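You operate a simulated robot arm through the tools that you are given. There is no shell and no other tool. Be economical: measure what you need, move in short steps, check, and stop when the job is done.

The job below is to be done with a simulated robot arm. You get a single attempt, and the scene is never put back.

## Task
Fit the backing board in the picture frame on the mat.
Fine: brass button aside first, board down in the frame, both buttons across it. Where these are worked on the way, their far stop is far enough and under half their travel is too little: brass button.

Only the result counts: the job must be done as asked and must still hold three seconds after the hand-in. Knocking over, shifting, dropping, spilling or breaking anything else fails it.

## Robot
A 7-joint arm with a two-finger parallel gripper, fixed in place. Base frame: the origin is at the foot of the arm, x ahead of it, y to its left, z up; the work surface is at about z = 0.915. Lengths are in m, angles in degrees, forces in N, time in s.
With the tool pointing down near the work surface it reaches from about 0.28 to 0.68 m from the base axis. Its first joint turns from -66.0 to 66.0 degrees. Payload 1.57 kg.
Tool frame: the origin (TCP) lies between the finger pads and is the grasp point; the fingertips stand 0.03 m ahead of it; z points along the fingers, y is the line along which they close. The gripper opens to 0.11 m. The fingers are 0.024 m wide and 0.012 m thick; the gripper's body (0.048 by 0.112 m) begins 0.078 m behind the TCP.
Orientation is that of the tool frame in the base frame, as a unit quaternion [w, x, y, z]. With the fingers straight down and closing along the base's y, the tool's x points along the base's -x, its y along +y and its z along -z.

## Interface
- The arm moves only by the tool nudge_tool. Its argument "rows" is a list of rows, each a list of 7 numbers: the shift along the base's x, y, z in units of 250 mm (1.0 is 250 mm), then the turn, a rotation vector about the base's x, y, z in units of 180 degrees (1.0 is 180 degrees), then the closure in counts, from 0 (fully open) to 255 (shut). In form: [[dx, dy, dz, rx, ry, rz, grip], ...]. A call has 1 to 10 rows; each row is the pose to reach, as a shift and turn from the pose commanded when the call began. A call with a number of a shift or a turn outside -1 to 1 is refused whole. A row lasts 0.2 s, in which the tool goes at most 0.05 m and 8.6 degrees; a call with a longer step from one row to the next is refused whole, and so is a gripper value outside its range. Where a pose cannot be reached the arm comes as near as it can. A force on the tool above 40 N (or 10 N above the force at the start of the call, whichever is more), or a blocked arm, ends the call early, and 0.2 s more pass. Each finger travels about 0.108 m/s and halts on what it meets, pressing with about 38 N; the grip force reading is that of the motor and also rises with nothing between the fingers. The clock runs only during rows and for 0.2 s after the last one: add rows that repeat a pose to give the fingers time. It gives the time, the measured TCP pose, the force on the tool (base axes), the opening and the grip force at its end, in the units of the frame above (readings bear some noise), with the torque about the TCP (base axes, N m) and any sound that the robot's microphone picked up.
- Cameras (640 x 400 px; columns grow to the right, rows downward): "scene" is fixed at [0.1781, -0.4017, 1.4044]; the picture's right is [0.65, -0.76, 0.00], its down [-0.42, -0.36, -0.83] and it looks along [0.64, 0.54, -0.55] (base axes); focal length 314 px, centre (320, 200). "wrist" rides on the gripper at [0.07, 0.016, -0.141] in the tool frame; the picture's right is [-0.23, 0.97, 0.00], its down [-0.86, -0.20, -0.48] and it looks along [-0.47, -0.11, 0.88] (tool axes); focal length 222 px, centre (320, 200). There is no depth. A picture from a camera that has moved, and an enlarged one, comes with that camera's place and axes in the base frame and with its lens.
- get_image(camera): a new picture of that camera. It takes no simulated time.
- enlarge(camera, box): a new picture of the part [left, top, right, bottom] of that camera's present view, enlarged. It takes no simulated time.
- hand_in(): hands the job in; it is judged then, once.

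Go step by step. Nothing tells you positions but the pictures and the camera data: compare them with the known pose of the tool, close in by small moves and look again before you grip or let go. The budget is 120 turns and 84 pictures, counting those below and the enlarged ones. Unless the task says otherwise, let go and move clear before handing in, and close with one line.

The tools are called after "Emit:" by a JSON object that holds its "method" and its "body". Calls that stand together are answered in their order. nudge_tool: Moves the arm, as the interface text tells. Its arguments: {"type":"object","properties":{"rows":{"type":"array","items":{"type":"array","items":{"type":"number"}}}},"required":["rows"]} The other tools are called the same way: get_image (camera) takes a picture; enlarge (camera, box) takes an enlarged picture of a part of a camera's view; hand_in () hands the job in.

At the start:

```text
t: 0.0
position: [0.2867, -0.2363, 1.2631]
tool_rot: [0.0, 0.0, 1.0, 0.0]
ft_force: [-0.3, 0.1, -0.4]
torque: [0.01, -0.01, 0.0]
opening: 0.11
gripper_force: 0.1
```

scene: 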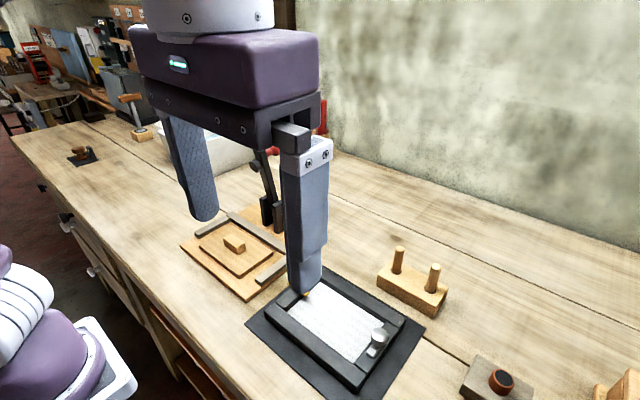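
wrist: 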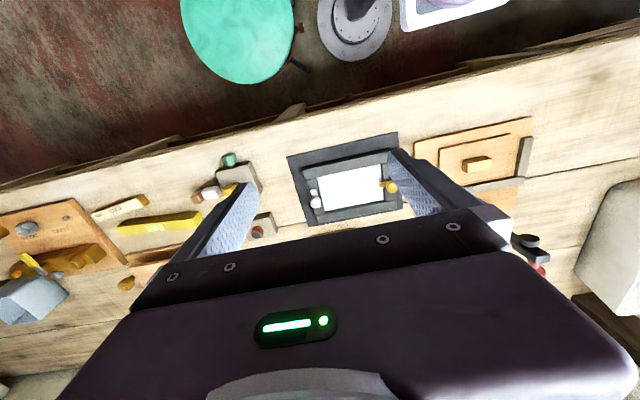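

I see a dark picture frame on a mat, with a steel button on one end and a brass button on the other, and what looks like the backing board (with a knob) on a wooden tray further left. I'll enlarge both areas.

Emit:
{"method": "enlarge", "body": {"camera": "scene", "box": [170, 190, 440, 400]}}

Emit:
{"method": "enlarge", "body": {"camera": "wrist", "box": [270, 100, 550, 275]}}

```text
1.90 times, centred on (305, 295) of scene
camera zoom: at [0.1781, -0.4017, 1.4044], right [0.65, -0.76, 0.0], down [-0.42, -0.36, -0.83], along [0.64, 0.54, -0.55], focal length 599 px, centre (349, 19)
```

zoom: 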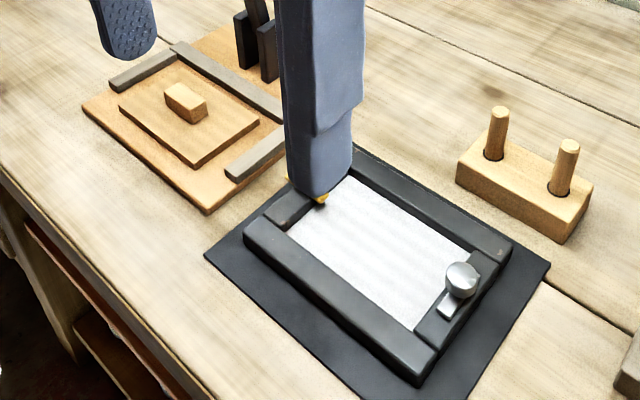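

```text
2.29 times, centred on (410, 188) of wrist
camera zoom: at [0.2172, -0.2195, 1.4042], right [0.23, 0.97, 0.0], down [0.86, -0.2, 0.48], along [0.47, -0.11, -0.88], focal length 508 px, centre (114, 229)
```

zoom: 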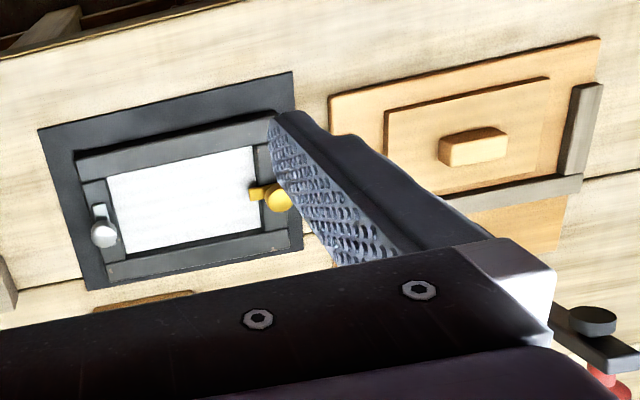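

The brass button (near y≈-0.11) lies across the opening, the steel one (y≈-0.285) is already aside, and the board waits with its wooden grip at about (0.455, 0.075). I'll move for a closer look down on the frame.

Emit:
{"method": "nudge_tool", "body": {"rows": [[0.13, 0.06, -0.1, 0, 0, 0, 0], [0.26, 0.12, -0.2, 0, 0, 0, 0], [0.36, 0.18, -0.3, 0, 0, 0, 0], [0.36, 0.18, -0.3, 0, 0, 0, 0]]}}

Emit:
{"method": "get_image", "body": {"camera": "wrist"}}

Emit:
{"method": "get_image", "body": {"camera": "scene"}}

```text
t: 1.0
position: [0.3767, -0.1886, 1.1872]
tool_rot: [0.0, 0.0, 1.0, 0.0]
ft_force: [-0.2, 0.4, -0.3]
torque: [-0.01, 0.0, 0.01]
opening: 0.1099
gripper_force: 0.0
```

```text
79 pictures are left
camera wrist: at [0.3066, -0.172, 1.3291], right [0.23, 0.97, 0.0], down [0.86, -0.2, 0.48], along [0.47, -0.11, -0.88], focal length 222 px, centre (320, 200)
```

wrist: 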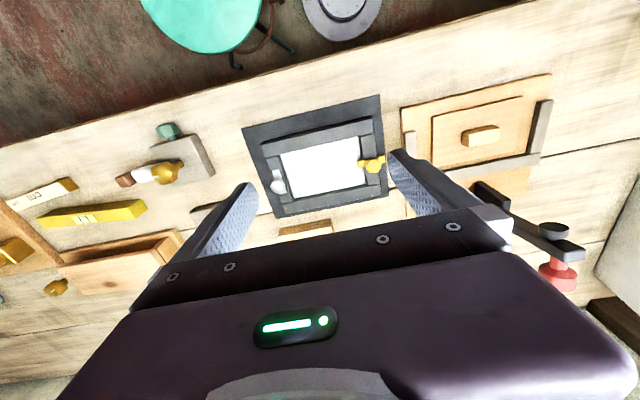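

```text
78 pictures are left
```

scene: 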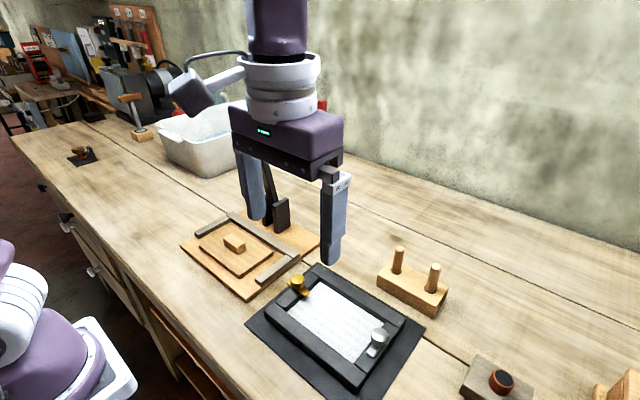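

The view of both is now clear. I'll enlarge to measure the buttons, the frame and the board.

Emit:
{"method": "enlarge", "body": {"camera": "wrist", "box": [235, 90, 395, 220]}}

Emit:
{"method": "enlarge", "body": {"camera": "scene", "box": [240, 255, 430, 400]}}

Emit:
{"method": "enlarge", "body": {"camera": "scene", "box": [170, 195, 330, 305]}}

Emit:
{"method": "enlarge", "body": {"camera": "wrist", "box": [390, 65, 560, 200]}}

```text
3.08 times, centred on (315, 155) of wrist
camera zoom: at [0.3066, -0.172, 1.3291], right [0.23, 0.97, 0.0], down [0.86, -0.2, 0.48], along [0.47, -0.11, -0.88], focal length 684 px, centre (335, 338)
```

zoom: 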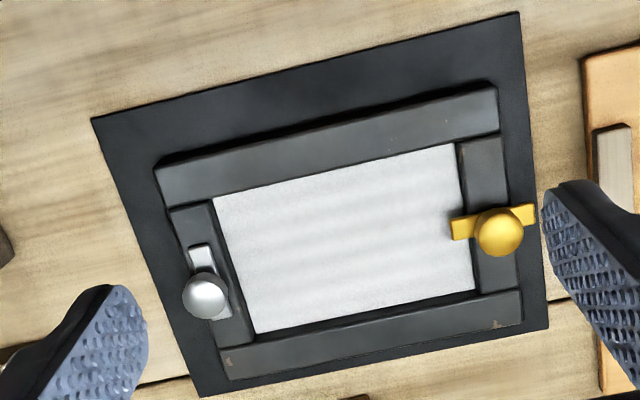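

```text
2.76 times, centred on (335, 328) of scene
camera zoom: at [0.1781, -0.4017, 1.4044], right [0.65, -0.76, 0.0], down [-0.42, -0.36, -0.83], along [0.64, 0.54, -0.55], focal length 868 px, centre (279, -152)
```

zoom: 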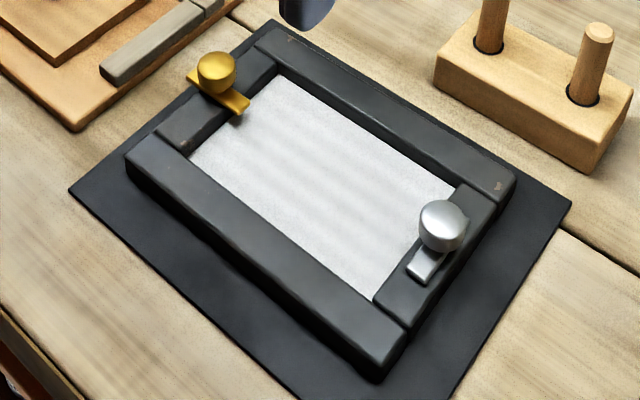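

```text
3.64 times, centred on (250, 250) of scene
camera zoom: at [0.1781, -0.4017, 1.4044], right [0.65, -0.76, 0.0], down [-0.42, -0.36, -0.83], along [0.64, 0.54, -0.55], focal length 1144 px, centre (574, 18)
```

zoom: 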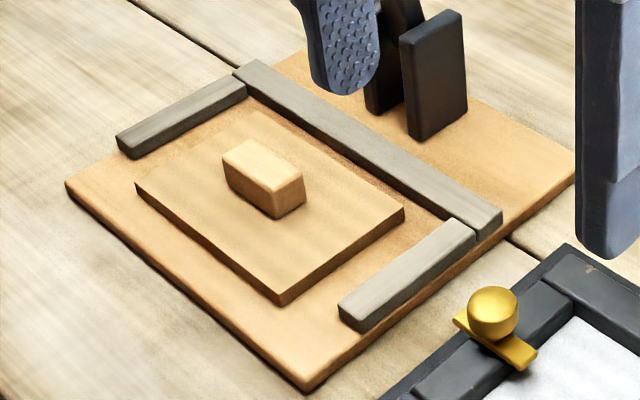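

```text
2.96 times, centred on (475, 132) of wrist
camera zoom: at [0.3066, -0.172, 1.3291], right [0.23, 0.97, 0.0], down [0.86, -0.2, 0.48], along [0.47, -0.11, -0.88], focal length 658 px, centre (-139, 400)
```

zoom: 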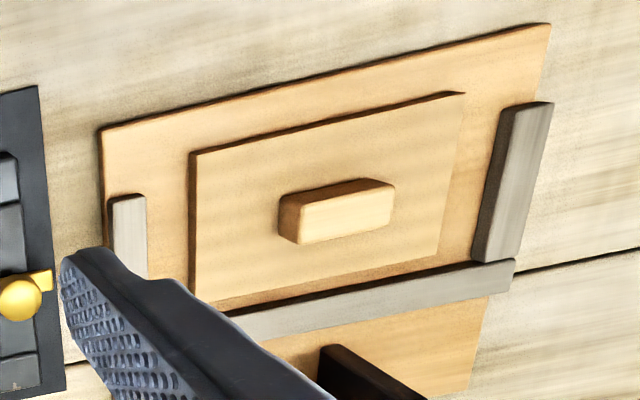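

Both knobs sit at about x≈0.456, z≈0.966 (brass y≈-0.113, steel y≈-0.285); the opening (≈147×96 mm) centres near (0.459, -0.199) and the board is ≈144×93 mm. Next I hover over the brass knob and check alignment.

Emit:
{"method": "nudge_tool", "body": {"rows": [[0.1, 0.1, -0.1, 0, 0, 0, 60], [0.2, 0.2, -0.2, 0, 0, 0, 120], [0.3, 0.29, -0.33, 0, 0, 0, 150], [0.317, 0.304, -0.45, 0, 0, 0, 150], [0.317, 0.304, -0.57, 0, 0, 0, 150], [0.317, 0.304, -0.57, 0, 0, 0, 150]]}}

Emit:
{"method": "enlarge", "body": {"camera": "scene", "box": [230, 200, 400, 310]}}

Emit:
{"method": "get_image", "body": {"camera": "wrist"}}

```text
t: 2.4
position: [0.4552, -0.1153, 1.0456]
tool_rot: [0.0, 0.0, 1.0, 0.0]
ft_force: [0.1, 0.6, 0.7]
torque: [-0.04, -0.02, 0.01]
opening: 0.0453
gripper_force: 0.1
```

```text
3.64 times, centred on (315, 255) of scene
camera zoom: at [0.1781, -0.4017, 1.4044], right [0.65, -0.76, 0.0], down [-0.42, -0.36, -0.83], along [0.64, 0.54, -0.55], focal length 1144 px, centre (338, 0)
```

zoom: 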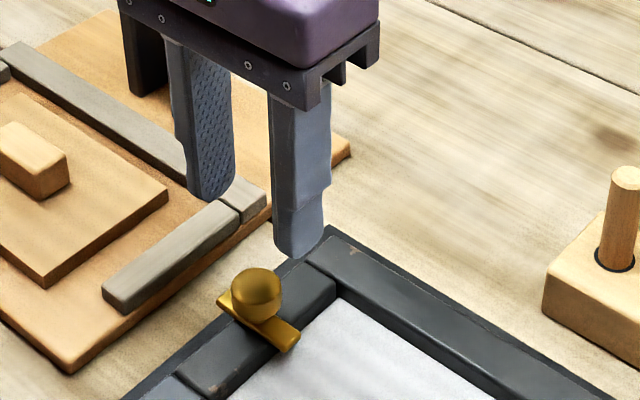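

```text
72 pictures are left
camera wrist: at [0.3855, -0.0986, 1.1867], right [0.23, 0.97, 0.0], down [0.86, -0.2, 0.48], along [0.47, -0.11, -0.88], focal length 222 px, centre (320, 200)
```

wrist: 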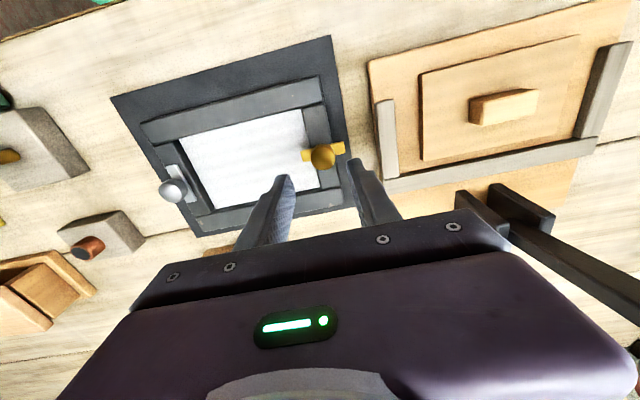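

The knob is at about (0.455, -0.112); the tool is 3 mm short in y. I'll shift, lower so the tips are around the knob, and look before closing.

Emit:
{"method": "nudge_tool", "body": {"rows": [[0, 0.014, -0.08, 0, 0, 0, 150], [0, 0.014, -0.16, 0, 0, 0, 150], [0, 0.014, -0.232, 0, 0, 0, 150], [0, 0.014, -0.232, 0, 0, 0, 150]]}}

Emit:
{"method": "enlarge", "body": {"camera": "scene", "box": [250, 230, 370, 310]}}

Emit:
{"method": "enlarge", "body": {"camera": "wrist", "box": [230, 70, 430, 250]}}

```text
t: 3.4
position: [0.4552, -0.1124, 0.9872]
tool_rot: [0.0, 0.0, 1.0, -0.001]
ft_force: [0.3, -1.0, 0.5]
torque: [0.02, -0.01, 0.0]
opening: 0.0451
gripper_force: 0.2
```

```text
5.00 times, centred on (310, 270) of scene
camera zoom: at [0.1781, -0.4017, 1.4044], right [0.65, -0.76, 0.0], down [-0.42, -0.36, -0.83], along [0.64, 0.54, -0.55], focal length 1573 px, centre (370, -150)
```

zoom: 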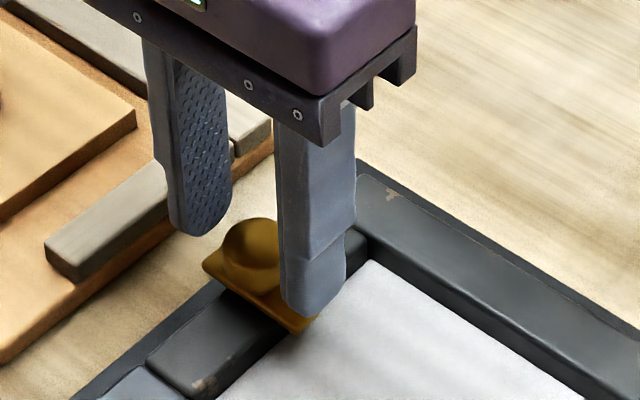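

```text
2.22 times, centred on (330, 160) of wrist
camera zoom: at [0.3862, -0.0955, 1.1286], right [0.23, 0.97, 0.0], down [0.86, -0.2, 0.48], along [0.47, -0.11, -0.88], focal length 494 px, centre (298, 289)
```

zoom: 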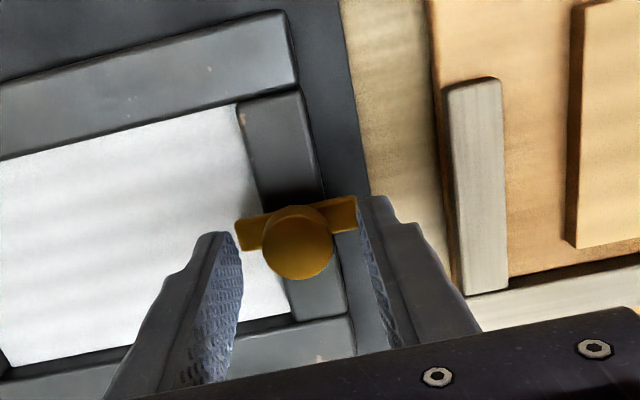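

The fingers straddle the knob well. I close on it.

Emit:
{"method": "nudge_tool", "body": {"rows": [[0, 0, 0, 0, 0, 0, 200], [0, 0, 0, 0, 0, 0, 255], [0, 0, 0, 0, 0, 0, 255]]}}

Emit:
{"method": "enlarge", "body": {"camera": "wrist", "box": [230, 70, 430, 250]}}

```text
t: 4.2
position: [0.455, -0.1127, 0.9866]
tool_rot: [-0.001, 0.0, 1.0, 0.001]
ft_force: [0.0, -1.6, 0.7]
torque: [-0.06, -0.03, -0.02]
opening: 0.0248
gripper_force: 36.6
```

```text
2.22 times, centred on (330, 160) of wrist
camera zoom: at [0.3862, -0.0956, 1.1287], right [0.23, 0.97, 0.0], down [0.86, -0.2, 0.48], along [0.47, -0.11, -0.88], focal length 494 px, centre (298, 289)
```

zoom: 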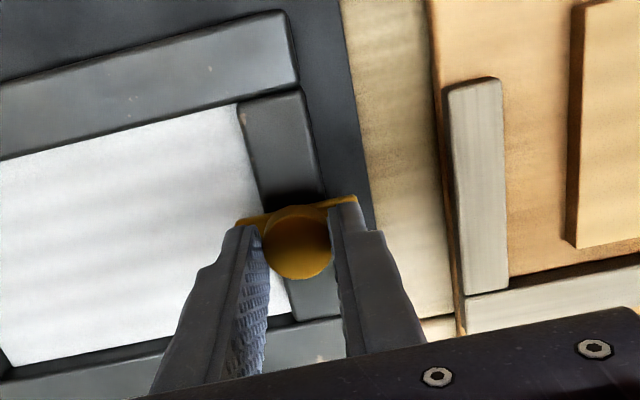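

The knob is held at a 25 mm width. I try turning it about 28° counter-clockwise and watch the torque.

Emit:
{"method": "nudge_tool", "body": {"rows": [[0, 0, 0, 0, 0, 0.04, 255], [0, 0, 0, 0, 0, 0.08, 255], [0, 0, 0, 0, 0, 0.12, 255], [0, 0, 0, 0, 0, 0.16, 255], [0, 0, 0, 0, 0, 0.16, 255]]}}

Emit:
{"method": "enlarge", "body": {"camera": "scene", "box": [250, 230, 370, 310]}}

```text
t: 5.4
position: [0.4568, -0.112, 0.9888]
tool_rot: [0.0, -0.249, 0.968, 0.0]
ft_force: [1.7, -1.5, 12.1]
torque: [-0.04, -0.07, -0.26]
opening: 0.0249
gripper_force: 36.6
```

```text
5.00 times, centred on (310, 270) of scene
camera zoom: at [0.178, -0.4017, 1.4044], right [0.65, -0.76, 0.0], down [-0.42, -0.36, -0.83], along [0.64, 0.54, -0.55], focal length 1573 px, centre (370, -150)
```

zoom: 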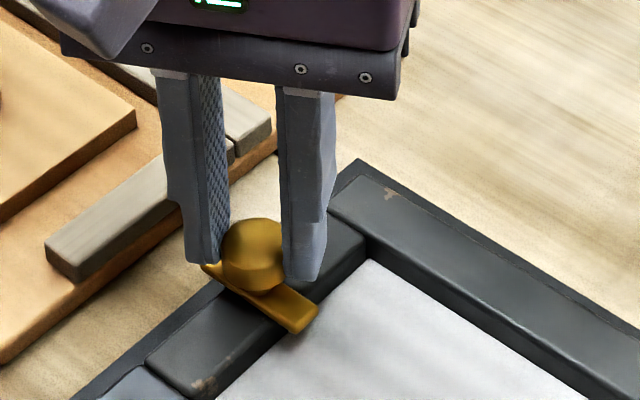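

It slipped — that way appears to be a stop (torque -0.26). I turn the other way from here.

Emit:
{"method": "nudge_tool", "body": {"rows": [[0, 0, 0.006, 0, 0, -0.04, 255], [0, 0, 0.006, 0, 0, -0.08, 255], [0, 0, 0.006, 0, 0, -0.12, 255], [0, 0, 0.006, 0, 0, -0.16, 255], [0, 0, 0.006, 0, 0, -0.2, 255], [0, 0, 0.006, 0, 0, -0.2, 255]]}}

Emit:
{"method": "enlarge", "body": {"camera": "scene", "box": [250, 230, 370, 310]}}

```text
t: 6.8
position: [0.4569, -0.1134, 0.9888]
tool_rot: [-0.001, 0.063, 0.998, 0.0]
ft_force: [-0.4, 1.2, -0.2]
torque: [0.02, 0.01, -0.01]
opening: 0.0247
gripper_force: 36.2
```

```text
5.00 times, centred on (310, 270) of scene
camera zoom: at [0.1782, -0.4017, 1.4044], right [0.65, -0.76, 0.0], down [-0.42, -0.36, -0.83], along [0.64, 0.54, -0.55], focal length 1573 px, centre (370, -150)
```

zoom: 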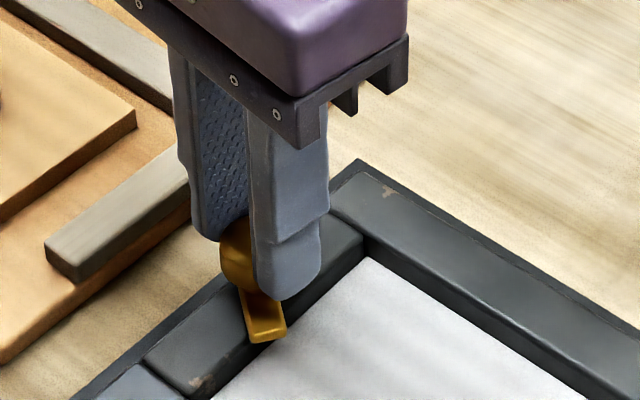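

It turns freely clockwise (about 36° so far). I continue another 60°.

Emit:
{"method": "nudge_tool", "body": {"rows": [[0, 0, 0, 0, 0, -0.045, 255], [0, 0, 0, 0, 0, -0.09, 255], [0, 0, 0, 0, 0, -0.135, 255], [0, 0, 0, 0, 0, -0.18, 255], [0, 0, 0, 0, 0, -0.225, 255], [0, 0, 0, 0, 0, -0.27, 255], [0, 0, 0, 0, 0, -0.315, 255], [0, 0, 0, 0, 0, -0.315, 255]]}}

Emit:
{"method": "enlarge", "body": {"camera": "scene", "box": [250, 230, 370, 310]}}

```text
t: 8.6
position: [0.4551, -0.1114, 0.9895]
tool_rot: [0.0, 0.53, 0.848, 0.0]
ft_force: [1.0, 0.3, -0.1]
torque: [0.22, 0.06, 0.07]
opening: 0.0246
gripper_force: 35.9
```

```text
5.00 times, centred on (310, 270) of scene
camera zoom: at [0.1782, -0.4017, 1.4044], right [0.65, -0.76, 0.0], down [-0.42, -0.36, -0.83], along [0.64, 0.54, -0.55], focal length 1573 px, centre (370, -150)
```

zoom: 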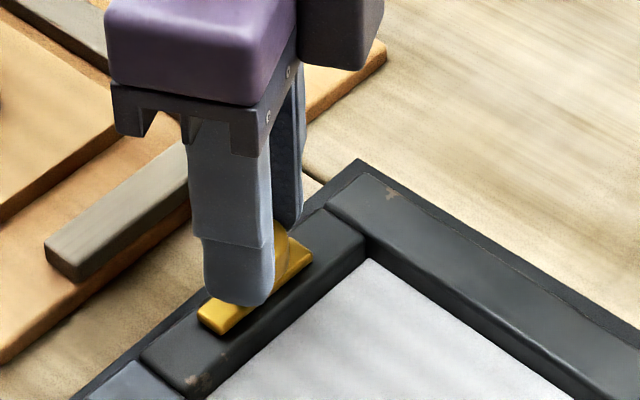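

The brass bar now lies along its rail, aside. I release, rise, and finish turning to -90° for the board's grip.

Emit:
{"method": "nudge_tool", "body": {"rows": [[0, 0, 0, 0, 0, 0, 150], [0, 0, 0, 0, 0, 0, 150], [0, 0, 0.1, 0, 0, 0, 150], [0, 0, 0.25, 0, 0, -0.036, 150], [0, 0.1, 0.4, 0, 0, -0.08, 150], [0, 0.28, 0.5, 0, 0, -0.12, 150], [0, 0.28, 0.5, 0, 0, -0.144, 150], [0, 0.28, 0.5, 0, 0, -0.144, 150]]}}

Emit:
{"method": "get_image", "body": {"camera": "wrist"}}

Emit:
{"method": "enlarge", "body": {"camera": "scene", "box": [170, 190, 430, 390]}}

```text
refused: row 6 steps farther than a row can; nothing moved
```

```text
65 pictures are left
camera wrist: at [0.4402, -0.0415, 1.13], right [0.97, 0.22, 0.0], down [0.2, -0.86, 0.48], along [0.11, -0.47, -0.88], focal length 222 px, centre (320, 200)
```

wrist: 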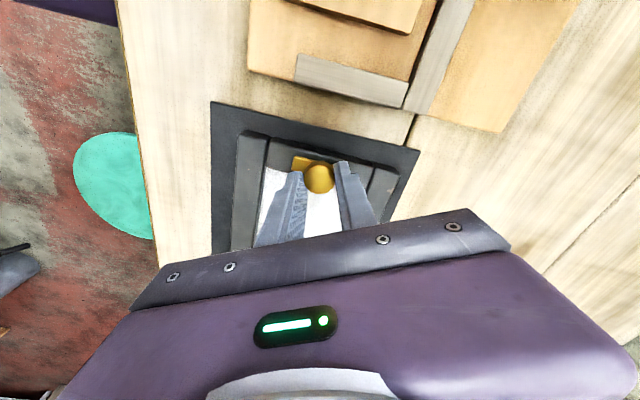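

```text
2.00 times, centred on (300, 290) of scene
camera zoom: at [0.1782, -0.4017, 1.4044], right [0.65, -0.76, 0.0], down [-0.42, -0.36, -0.83], along [0.64, 0.54, -0.55], focal length 629 px, centre (360, 20)
```

zoom: 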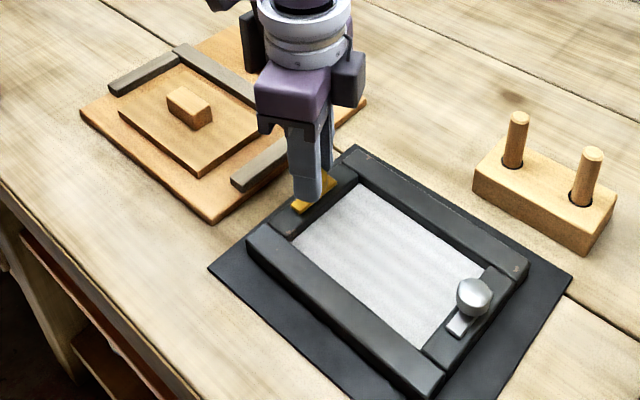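

The call was refused for step length; nothing moved. I redo it with smaller steps.

Emit:
{"method": "nudge_tool", "body": {"rows": [[0, 0, 0, 0, 0, 0, 150], [0, 0, 0, 0, 0, 0, 150], [0, 0, 0.1, 0, 0, 0, 150], [0, 0, 0.25, 0, 0, -0.036, 150], [0, 0.1, 0.4, 0, 0, -0.07, 150], [0, 0.25, 0.5, 0, 0, -0.1, 150], [0, 0.42, 0.5, 0, 0, -0.13, 150], [0, 0.59, 0.5, 0, 0, -0.144, 150], [0, 0.72, 0.5, 0, 0, -0.144, 150], [0, 0.72, 0.5, 0, 0, -0.144, 150]]}}

Emit:
{"method": "get_image", "body": {"camera": "wrist"}}

Emit:
{"method": "enlarge", "body": {"camera": "scene", "box": [170, 190, 430, 390]}}

```text
t: 10.8
position: [0.4564, 0.0698, 1.1127]
tool_rot: [0.001, 0.706, 0.708, 0.0]
ft_force: [0.4, -0.5, 0.1]
torque: [0.02, -0.01, 0.01]
opening: 0.0452
gripper_force: 0.0
```

```text
63 pictures are left
camera wrist: at [0.4723, 0.1385, 1.2545], right [0.97, -0.22, 0.0], down [-0.2, -0.86, 0.48], along [-0.11, -0.47, -0.88], focal length 222 px, centre (320, 200)
```

wrist: 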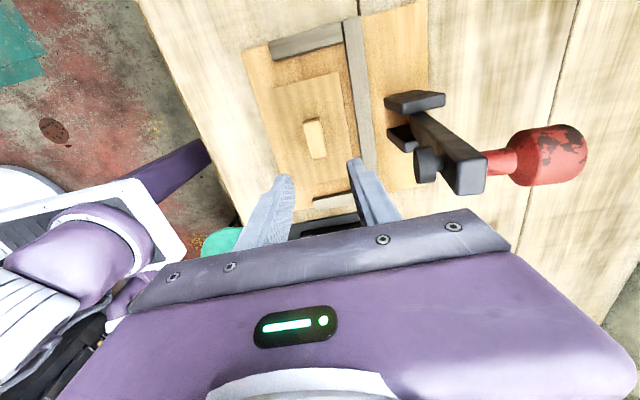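

```text
2.00 times, centred on (300, 290) of scene
camera zoom: at [0.1781, -0.4017, 1.4044], right [0.65, -0.76, 0.0], down [-0.42, -0.36, -0.83], along [0.64, 0.54, -0.55], focal length 629 px, centre (360, 20)
```

zoom: 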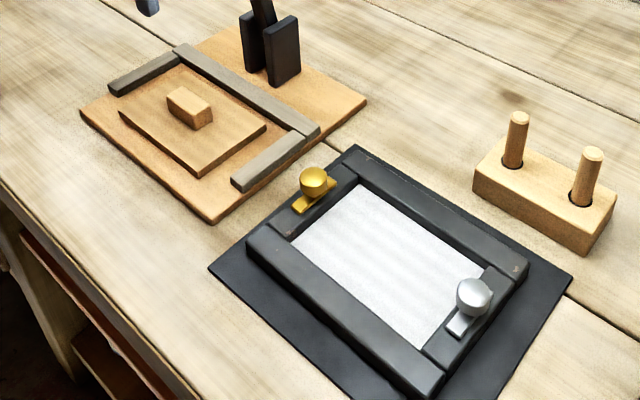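

The brass bar is fully aside. Now I measure the board's grip precisely from the wrist.

Emit:
{"method": "enlarge", "body": {"camera": "wrist", "box": [230, 10, 410, 210]}}

```text
2.00 times, centred on (320, 110) of wrist
camera zoom: at [0.4723, 0.1385, 1.2545], right [0.97, -0.22, 0.0], down [-0.2, -0.86, 0.48], along [-0.11, -0.47, -0.88], focal length 444 px, centre (320, 380)
```

zoom: 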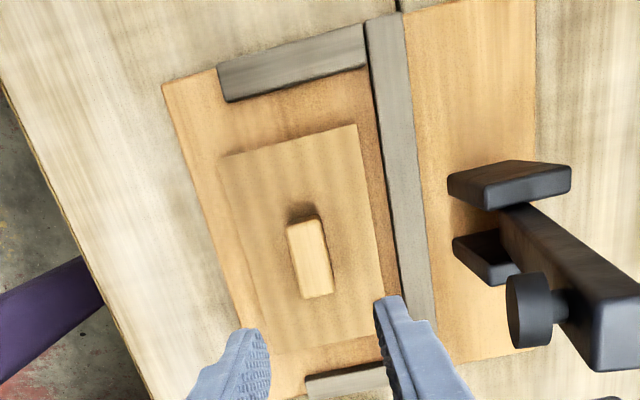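

The grip is at about (0.450, 0.069), aligned with y. I shift x by -6.5 mm and descend part-way to check.

Emit:
{"method": "nudge_tool", "body": {"rows": [[-0.026, -0.003, -0.15, 0, 0, 0, 140], [-0.026, -0.003, -0.3, 0, 0, 0, 140], [-0.026, -0.003, -0.45, 0, 0, 0, 140], [-0.026, -0.003, -0.45, 0, 0, 0, 140]]}}

Emit:
{"method": "enlarge", "body": {"camera": "wrist", "box": [210, 30, 430, 230]}}

Emit:
{"method": "enlarge", "body": {"camera": "scene", "box": [180, 180, 330, 300]}}

```text
t: 11.8
position: [0.4512, 0.0682, 1.001]
tool_rot: [0.0, 0.706, 0.708, 0.0]
ft_force: [-0.3, 0.3, -0.3]
torque: [0.0, 0.0, 0.01]
opening: 0.0498
gripper_force: 0.0
```

```text
2.00 times, centred on (320, 130) of wrist
camera zoom: at [0.4678, 0.1383, 1.1425], right [0.97, -0.22, 0.0], down [-0.2, -0.86, 0.48], along [-0.11, -0.47, -0.88], focal length 444 px, centre (320, 340)
```

zoom: 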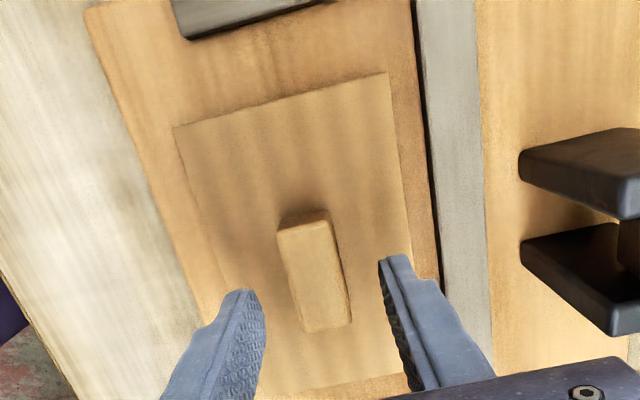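

```text
3.33 times, centred on (255, 240) of scene
camera zoom: at [0.1781, -0.4017, 1.4044], right [0.65, -0.76, 0.0], down [-0.42, -0.36, -0.83], along [0.64, 0.54, -0.55], focal length 1048 px, centre (537, 67)
```

zoom: 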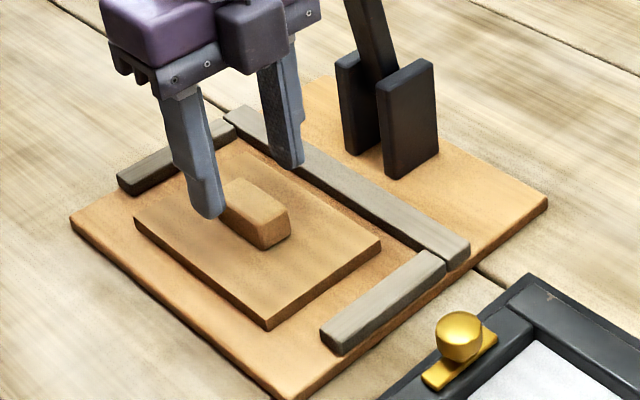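

Grip centred between the fingers. I descend another 25 mm and look.

Emit:
{"method": "nudge_tool", "body": {"rows": [[-0.003, 0.003, -0.05, 0, 0, 0, 140], [-0.003, 0.003, -0.1, 0, 0, 0, 140], [-0.003, 0.003, -0.1, 0, 0, 0, 140]]}}

Emit:
{"method": "enlarge", "body": {"camera": "scene", "box": [190, 200, 300, 290]}}

```text
t: 12.6
position: [0.4486, 0.0685, 0.9764]
tool_rot: [0.0, 0.706, 0.708, 0.001]
ft_force: [0.2, -0.5, 0.4]
torque: [0.0, -0.01, 0.0]
opening: 0.0496
gripper_force: 0.1
```

```text
4.44 times, centred on (245, 245) of scene
camera zoom: at [0.1781, -0.4017, 1.4044], right [0.65, -0.76, 0.0], down [-0.42, -0.36, -0.83], along [0.64, 0.54, -0.55], focal length 1398 px, centre (653, 0)
```

zoom: 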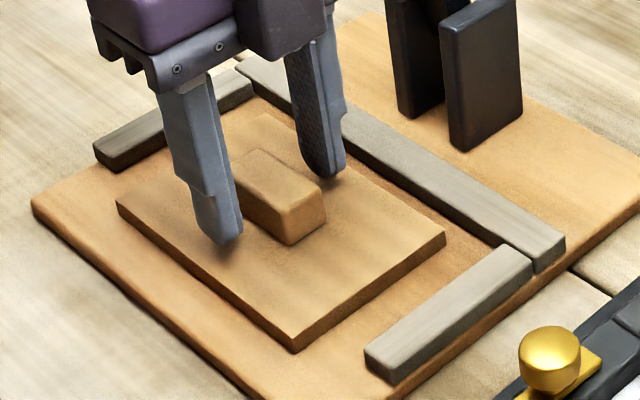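

The tips are just above the board either side of the grip. I lower 3 mm and close.

Emit:
{"method": "nudge_tool", "body": {"rows": [[0, 0.002, -0.012, 0, 0, 0, 140], [0, 0.002, -0.012, 0, 0, 0, 200], [0, 0.002, -0.012, 0, 0, 0, 255], [0, 0.002, -0.012, 0, 0, 0, 255]]}}

Emit:
{"method": "enlarge", "body": {"camera": "scene", "box": [190, 200, 300, 290]}}

```text
t: 13.6
position: [0.4488, 0.0685, 0.9732]
tool_rot: [0.0, 0.706, 0.708, 0.0]
ft_force: [0.5, -0.5, 0.3]
torque: [-0.01, -0.08, 0.0]
opening: 0.0231
gripper_force: 35.4
```

```text
4.44 times, centred on (245, 245) of scene
camera zoom: at [0.1781, -0.4017, 1.4044], right [0.65, -0.76, 0.0], down [-0.42, -0.36, -0.83], along [0.64, 0.54, -0.55], focal length 1398 px, centre (653, 0)
```

zoom: 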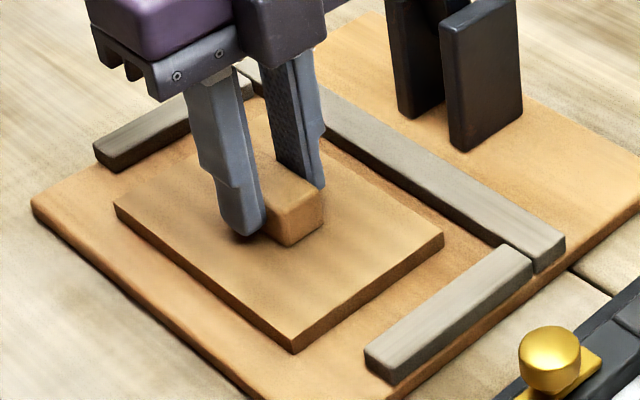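

The grip is held (23 mm). I lift straight up 80 mm and check.

Emit:
{"method": "nudge_tool", "body": {"rows": [[0, 0, 0.04, 0, 0, 0, 255], [0, 0, 0.1, 0, 0, 0, 255], [0, 0, 0.2, 0, 0, 0, 255], [0, 0, 0.32, 0, 0, 0, 255], [0, 0, 0.32, 0, 0, 0, 255]]}}

Emit:
{"method": "enlarge", "body": {"camera": "wrist", "box": [210, 30, 430, 230]}}

Emit:
{"method": "get_image", "body": {"camera": "scene"}}

```text
t: 14.8
position: [0.4496, 0.0708, 1.0544]
tool_rot: [0.0, 0.706, 0.709, 0.0]
ft_force: [-0.1, 0.2, -0.6]
torque: [0.0, -0.03, -0.01]
opening: 0.0231
gripper_force: 35.7
```

```text
2.00 times, centred on (320, 130) of wrist
camera zoom: at [0.4659, 0.1401, 1.1955], right [0.97, -0.22, 0.0], down [-0.2, -0.86, 0.48], along [-0.11, -0.47, -0.88], focal length 444 px, centre (320, 340)
```

zoom: 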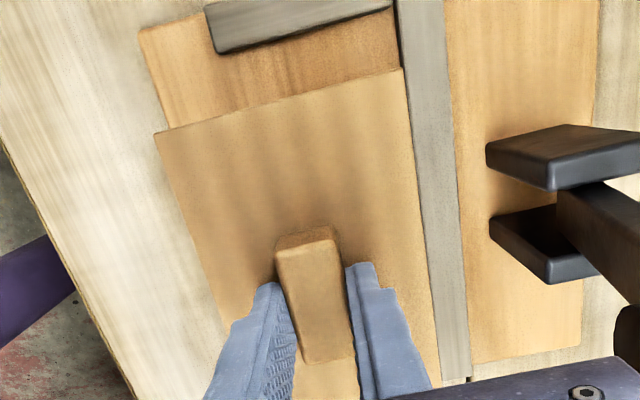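

```text
55 pictures are left
```

scene: 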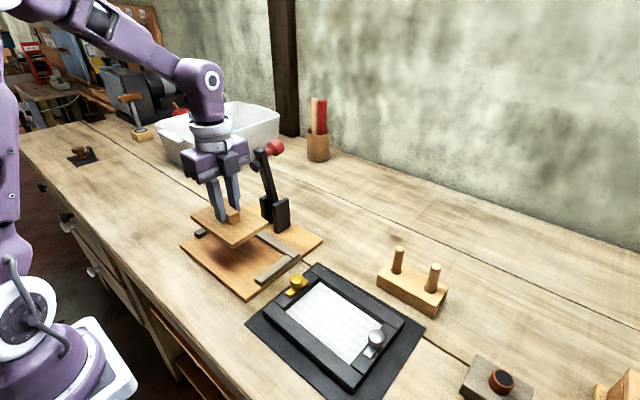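

The board is held squarely. I carry it over to near the frame at this height.

Emit:
{"method": "nudge_tool", "body": {"rows": [[0, -0.08, 0, 0, 0, 0, 255], [0, -0.2, 0, 0, 0, 0, 255], [0.01, -0.34, 0, 0, 0, 0, 255], [0.02, -0.48, 0, 0, 0, 0, 255], [0.03, -0.62, 0, 0, 0, 0, 255], [0.03, -0.76, 0, 0, 0, 0, 255], [0.03, -0.88, 0, 0, 0, 0, 255], [0.03, -0.95, 0, 0, 0, 0, 255], [0.03, -0.95, 0, 0, 0, 0, 255]]}}

Emit:
{"method": "enlarge", "body": {"camera": "wrist", "box": [210, 30, 430, 230]}}

Emit:
{"method": "enlarge", "body": {"camera": "scene", "box": [230, 220, 430, 390]}}

```text
t: 16.8
position: [0.4562, -0.1691, 1.0532]
tool_rot: [0.0, 0.706, 0.709, 0.0]
ft_force: [0.2, 0.3, -0.1]
torque: [0.0, 0.0, -0.02]
opening: 0.0232
gripper_force: 35.7
```

```text
2.00 times, centred on (320, 130) of wrist
camera zoom: at [0.4734, -0.0978, 1.1941], right [0.97, -0.22, 0.0], down [-0.2, -0.86, 0.48], along [-0.11, -0.47, -0.88], focal length 444 px, centre (320, 340)
```

zoom: 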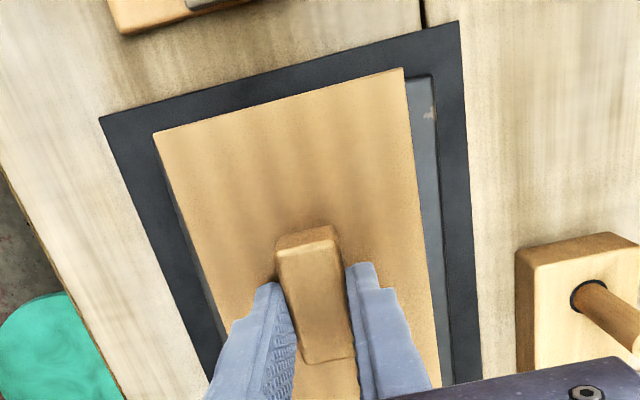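

```text
2.35 times, centred on (330, 305) of scene
camera zoom: at [0.1781, -0.4017, 1.4044], right [0.65, -0.76, 0.0], down [-0.42, -0.36, -0.83], along [0.64, 0.54, -0.55], focal length 740 px, centre (296, -47)
```

zoom: 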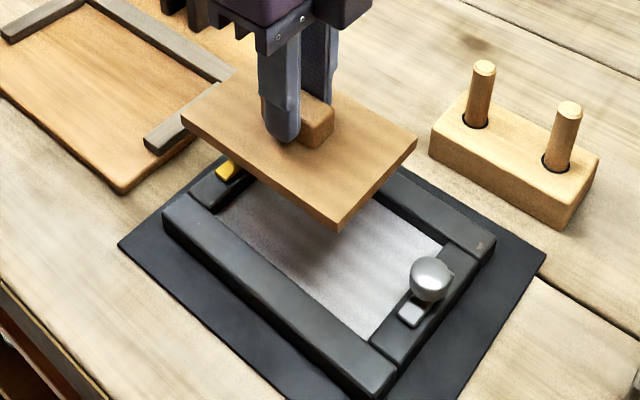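

The board hovers 30 mm short in y. I move over the opening, staying above the knobs, and compare edges.

Emit:
{"method": "nudge_tool", "body": {"rows": [[0, -0.06, -0.02, 0, 0, 0, 255], [0, -0.12, -0.04, 0, 0, 0, 255], [0, -0.12, -0.04, 0, 0, 0, 255]]}}

Emit:
{"method": "enlarge", "body": {"camera": "wrist", "box": [210, 30, 430, 230]}}

Emit:
{"method": "enlarge", "body": {"camera": "scene", "box": [240, 230, 420, 380]}}

```text
t: 17.6
position: [0.4568, -0.1996, 1.0432]
tool_rot: [0.0, 0.706, 0.708, 0.0]
ft_force: [-0.2, 0.5, -0.4]
torque: [0.02, -0.02, -0.01]
opening: 0.023
gripper_force: 35.9
```

```text
2.00 times, centred on (320, 130) of wrist
camera zoom: at [0.4725, -0.128, 1.1842], right [0.97, -0.22, 0.0], down [-0.2, -0.86, 0.48], along [-0.11, -0.47, -0.88], focal length 444 px, centre (320, 340)
```

zoom: 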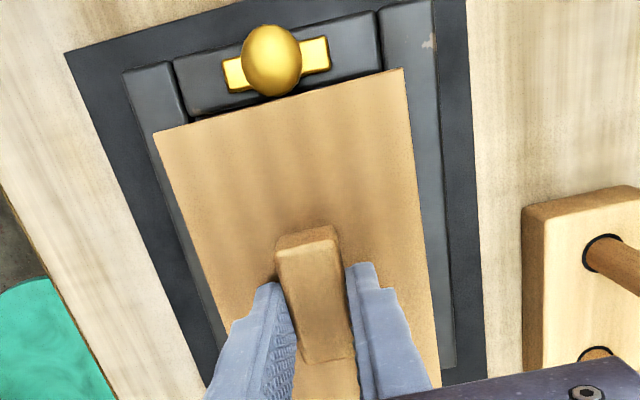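

```text
2.67 times, centred on (330, 305) of scene
camera zoom: at [0.1781, -0.4017, 1.4044], right [0.65, -0.76, 0.0], down [-0.42, -0.36, -0.83], along [0.64, 0.54, -0.55], focal length 839 px, centre (293, -80)
```

zoom: 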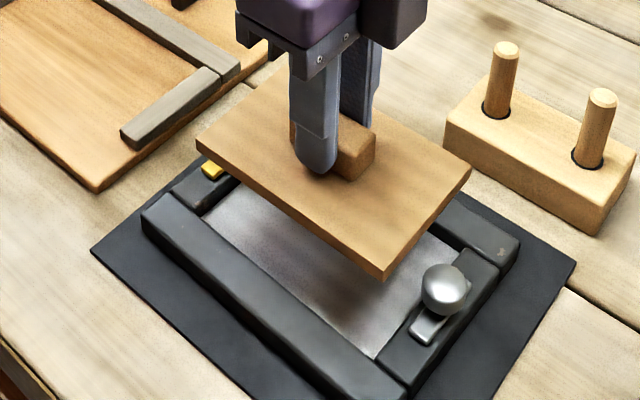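

Laterally the board (centre x≈0.4565) matches the opening (≈0.457). I zoom in for the +y and -y edges.

Emit:
{"method": "enlarge", "body": {"camera": "wrist", "box": [240, 30, 360, 105]}}

Emit:
{"method": "enlarge", "body": {"camera": "scene", "box": [330, 270, 430, 345]}}

```text
5.33 times, centred on (300, 68) of wrist
camera zoom: at [0.4725, -0.128, 1.1842], right [0.97, -0.22, 0.0], down [-0.2, -0.86, 0.48], along [-0.11, -0.47, -0.88], focal length 1185 px, centre (427, 907)
```

zoom: 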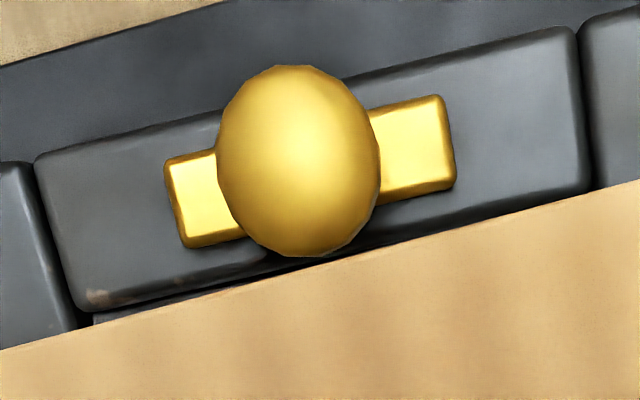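

```text
5.33 times, centred on (380, 308) of scene
camera zoom: at [0.1781, -0.4017, 1.4044], right [0.65, -0.76, 0.0], down [-0.42, -0.36, -0.83], along [0.64, 0.54, -0.55], focal length 1678 px, centre (0, -373)
```

zoom: 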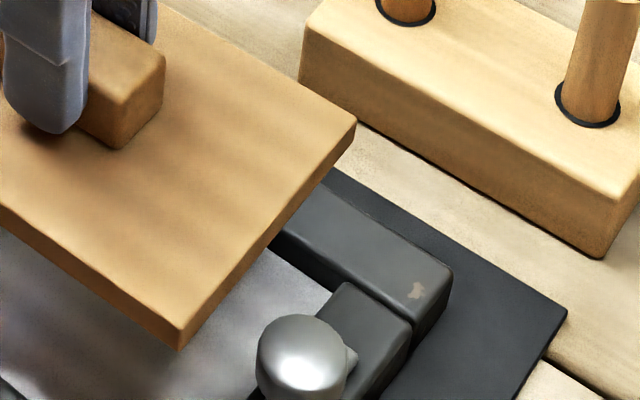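

The frame seems turned about 1° clockwise relative to the board. I zoom on its side rails to measure this properly.

Emit:
{"method": "enlarge", "body": {"camera": "wrist", "box": [370, 10, 500, 220]}}

Emit:
{"method": "enlarge", "body": {"camera": "wrist", "box": [220, 40, 350, 220]}}

```text
1.90 times, centred on (435, 115) of wrist
camera zoom: at [0.4725, -0.128, 1.1842], right [0.97, -0.22, 0.0], down [-0.2, -0.86, 0.48], along [-0.11, -0.47, -0.88], focal length 423 px, centre (101, 362)
```

zoom: 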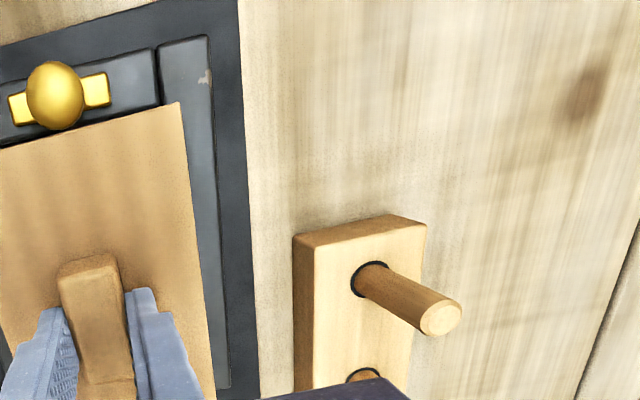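

```text
2.22 times, centred on (285, 130) of wrist
camera zoom: at [0.4725, -0.128, 1.1842], right [0.97, -0.22, 0.0], down [-0.2, -0.86, 0.48], along [-0.11, -0.47, -0.88], focal length 494 px, centre (398, 356)
```

zoom: 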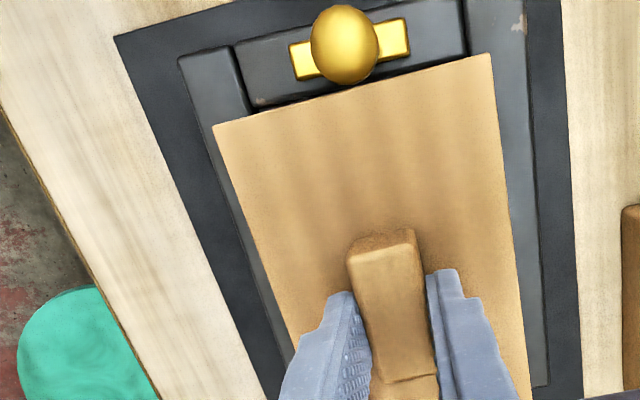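

The estimates scatter between 0.5° and 2°, so I take high zooms of the frame corners from the fixed camera.

Emit:
{"method": "enlarge", "body": {"camera": "scene", "box": [245, 288, 309, 328]}}

Emit:
{"method": "enlarge", "body": {"camera": "scene", "box": [330, 355, 394, 395]}}

Emit:
{"method": "enlarge", "body": {"camera": "scene", "box": [360, 295, 424, 335]}}

```text
10.00 times, centred on (277, 308) of scene
camera zoom: at [0.1781, -0.4017, 1.4044], right [0.65, -0.76, 0.0], down [-0.42, -0.36, -0.83], along [0.64, 0.54, -0.55], focal length 3145 px, centre (750, -880)
```

zoom: 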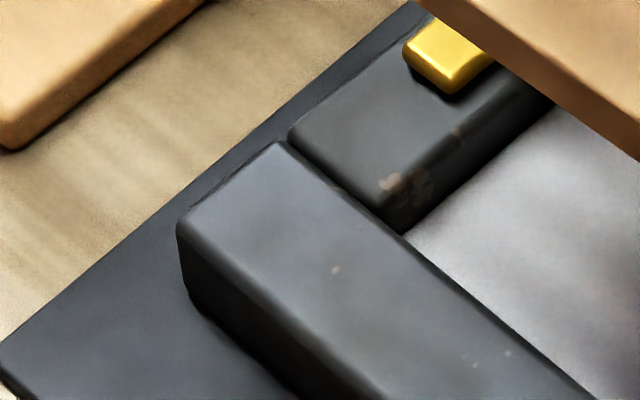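

```text
10.00 times, centred on (362, 375) of scene
camera zoom: at [0.1781, -0.4017, 1.4044], right [0.65, -0.76, 0.0], down [-0.42, -0.36, -0.83], along [0.64, 0.54, -0.55], focal length 3145 px, centre (-100, -1550)
```

zoom: 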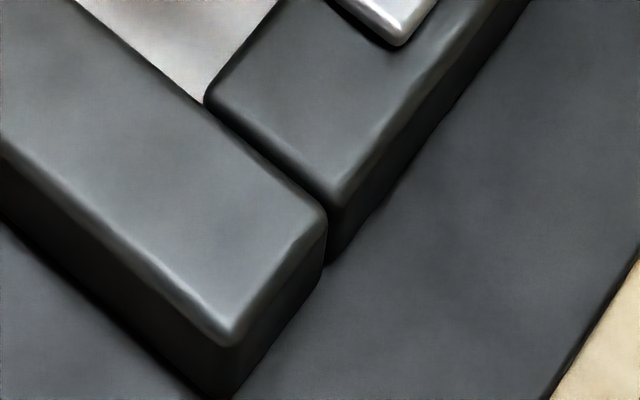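

```text
10.00 times, centred on (392, 315) of scene
camera zoom: at [0.1781, -0.4017, 1.4044], right [0.65, -0.76, 0.0], down [-0.42, -0.36, -0.83], along [0.64, 0.54, -0.55], focal length 3145 px, centre (-400, -950)
```

zoom: 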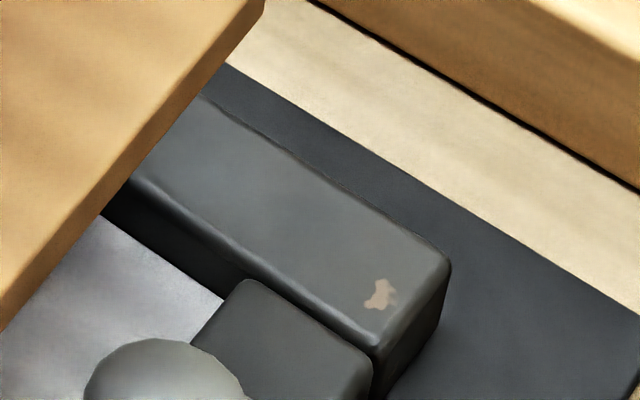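

Consistent result: the frame is yawed about -1.6° and centred near (0.4555, -0.198). I turn the board by -1.6°, shift x by -1 mm, and re-check the gaps.

Emit:
{"method": "nudge_tool", "body": {"rows": [[-0.004, 0, 0, 0, 0, -0.009, 255], [-0.004, 0, 0, 0, 0, -0.009, 255]]}}

Emit:
{"method": "enlarge", "body": {"camera": "wrist", "box": [240, 20, 384, 110]}}

Emit:
{"method": "enlarge", "body": {"camera": "scene", "box": [250, 240, 426, 350]}}

```text
t: 18.2
position: [0.455, -0.198, 1.0436]
tool_rot: [0.0, 0.716, 0.698, 0.0]
ft_force: [0.3, 0.8, -0.9]
torque: [-0.02, -0.01, -0.03]
opening: 0.023
gripper_force: 35.7
```

```text
4.44 times, centred on (312, 65) of wrist
camera zoom: at [0.4734, -0.1282, 1.1845], right [0.97, -0.25, 0.0], down [-0.22, -0.85, 0.48], along [-0.12, -0.46, -0.88], focal length 987 px, centre (356, 800)
```

zoom: 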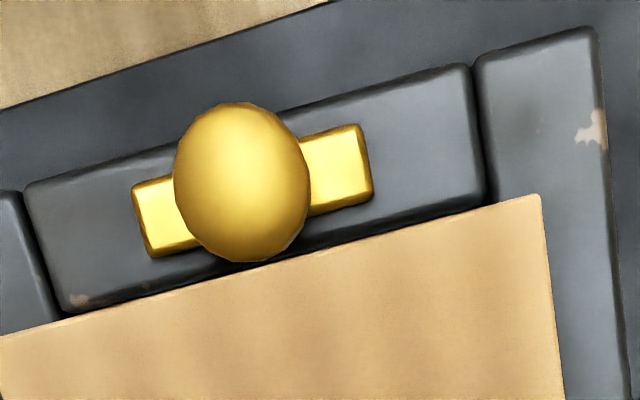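

```text
3.64 times, centred on (338, 295) of scene
camera zoom: at [0.1781, -0.4017, 1.4044], right [0.65, -0.76, 0.0], down [-0.42, -0.36, -0.83], along [0.64, 0.54, -0.55], focal length 1144 px, centre (254, -146)
```

zoom: 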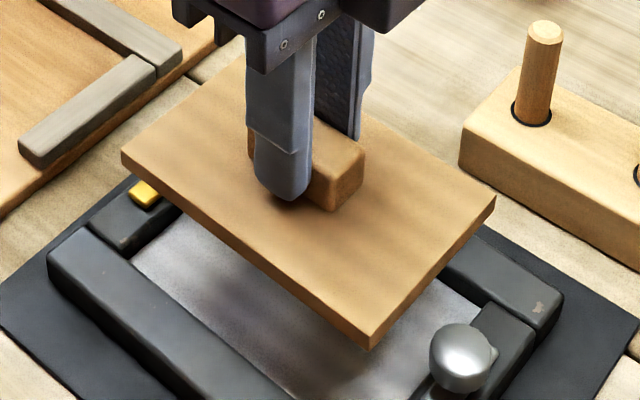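

The edges look near-parallel; I take two tighter zooms of the end-rail corners to quantify.

Emit:
{"method": "enlarge", "body": {"camera": "wrist", "box": [230, 50, 294, 90]}}

Emit:
{"method": "enlarge", "body": {"camera": "wrist", "box": [320, 30, 384, 70]}}

```text
10.00 times, centred on (262, 70) of wrist
camera zoom: at [0.4734, -0.1282, 1.1845], right [0.97, -0.25, 0.0], down [-0.22, -0.85, 0.48], along [-0.12, -0.46, -0.88], focal length 2221 px, centre (900, 1500)
```

zoom: 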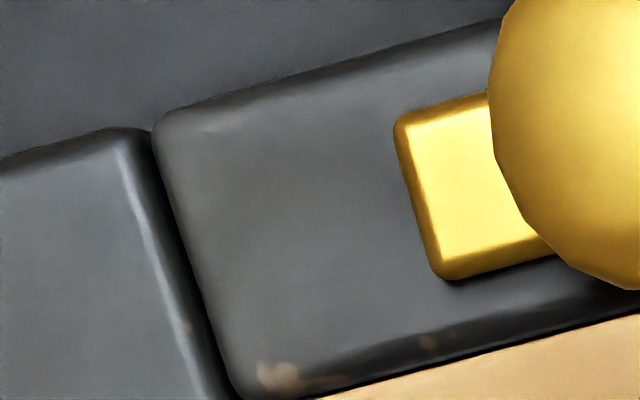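

```text
10.00 times, centred on (352, 50) of wrist
camera zoom: at [0.4734, -0.1282, 1.1845], right [0.97, -0.25, 0.0], down [-0.22, -0.85, 0.48], along [-0.12, -0.46, -0.88], focal length 2221 px, centre (0, 1700)
```

zoom: 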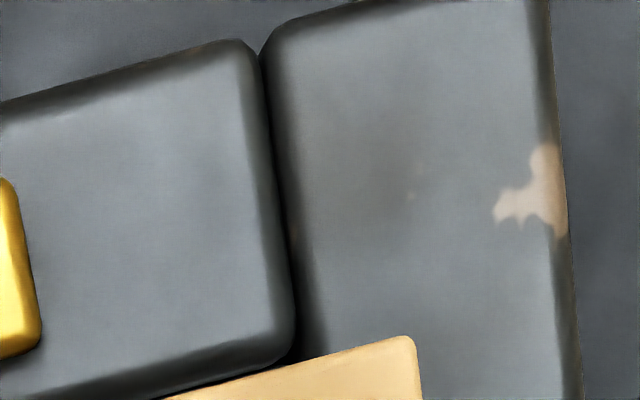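

The board edge still seems ≈0.4° off and perhaps ~2.5 mm to +x at this end. I verify the board's left corner and its -y end next to the steel knob.

Emit:
{"method": "enlarge", "body": {"camera": "wrist", "box": [210, 75, 274, 115]}}

Emit:
{"method": "enlarge", "body": {"camera": "scene", "box": [325, 280, 421, 340]}}

```text
10.00 times, centred on (242, 95) of wrist
camera zoom: at [0.4734, -0.1282, 1.1845], right [0.97, -0.25, 0.0], down [-0.22, -0.85, 0.48], along [-0.12, -0.46, -0.88], focal length 2221 px, centre (1100, 1250)
```

zoom: 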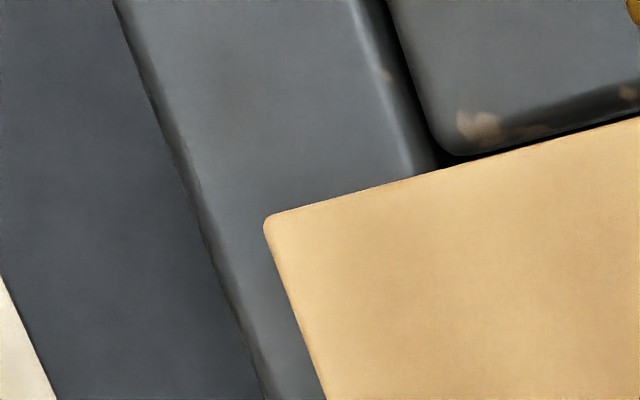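

```text
6.67 times, centred on (373, 310) of scene
camera zoom: at [0.1781, -0.4017, 1.4044], right [0.65, -0.76, 0.0], down [-0.42, -0.36, -0.83], along [0.64, 0.54, -0.55], focal length 2097 px, centre (-33, -533)
```

zoom: 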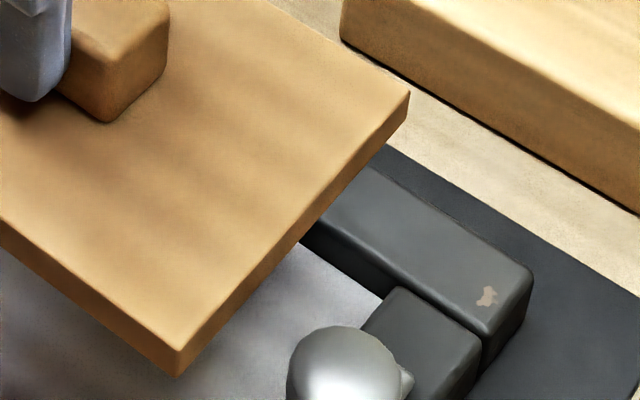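

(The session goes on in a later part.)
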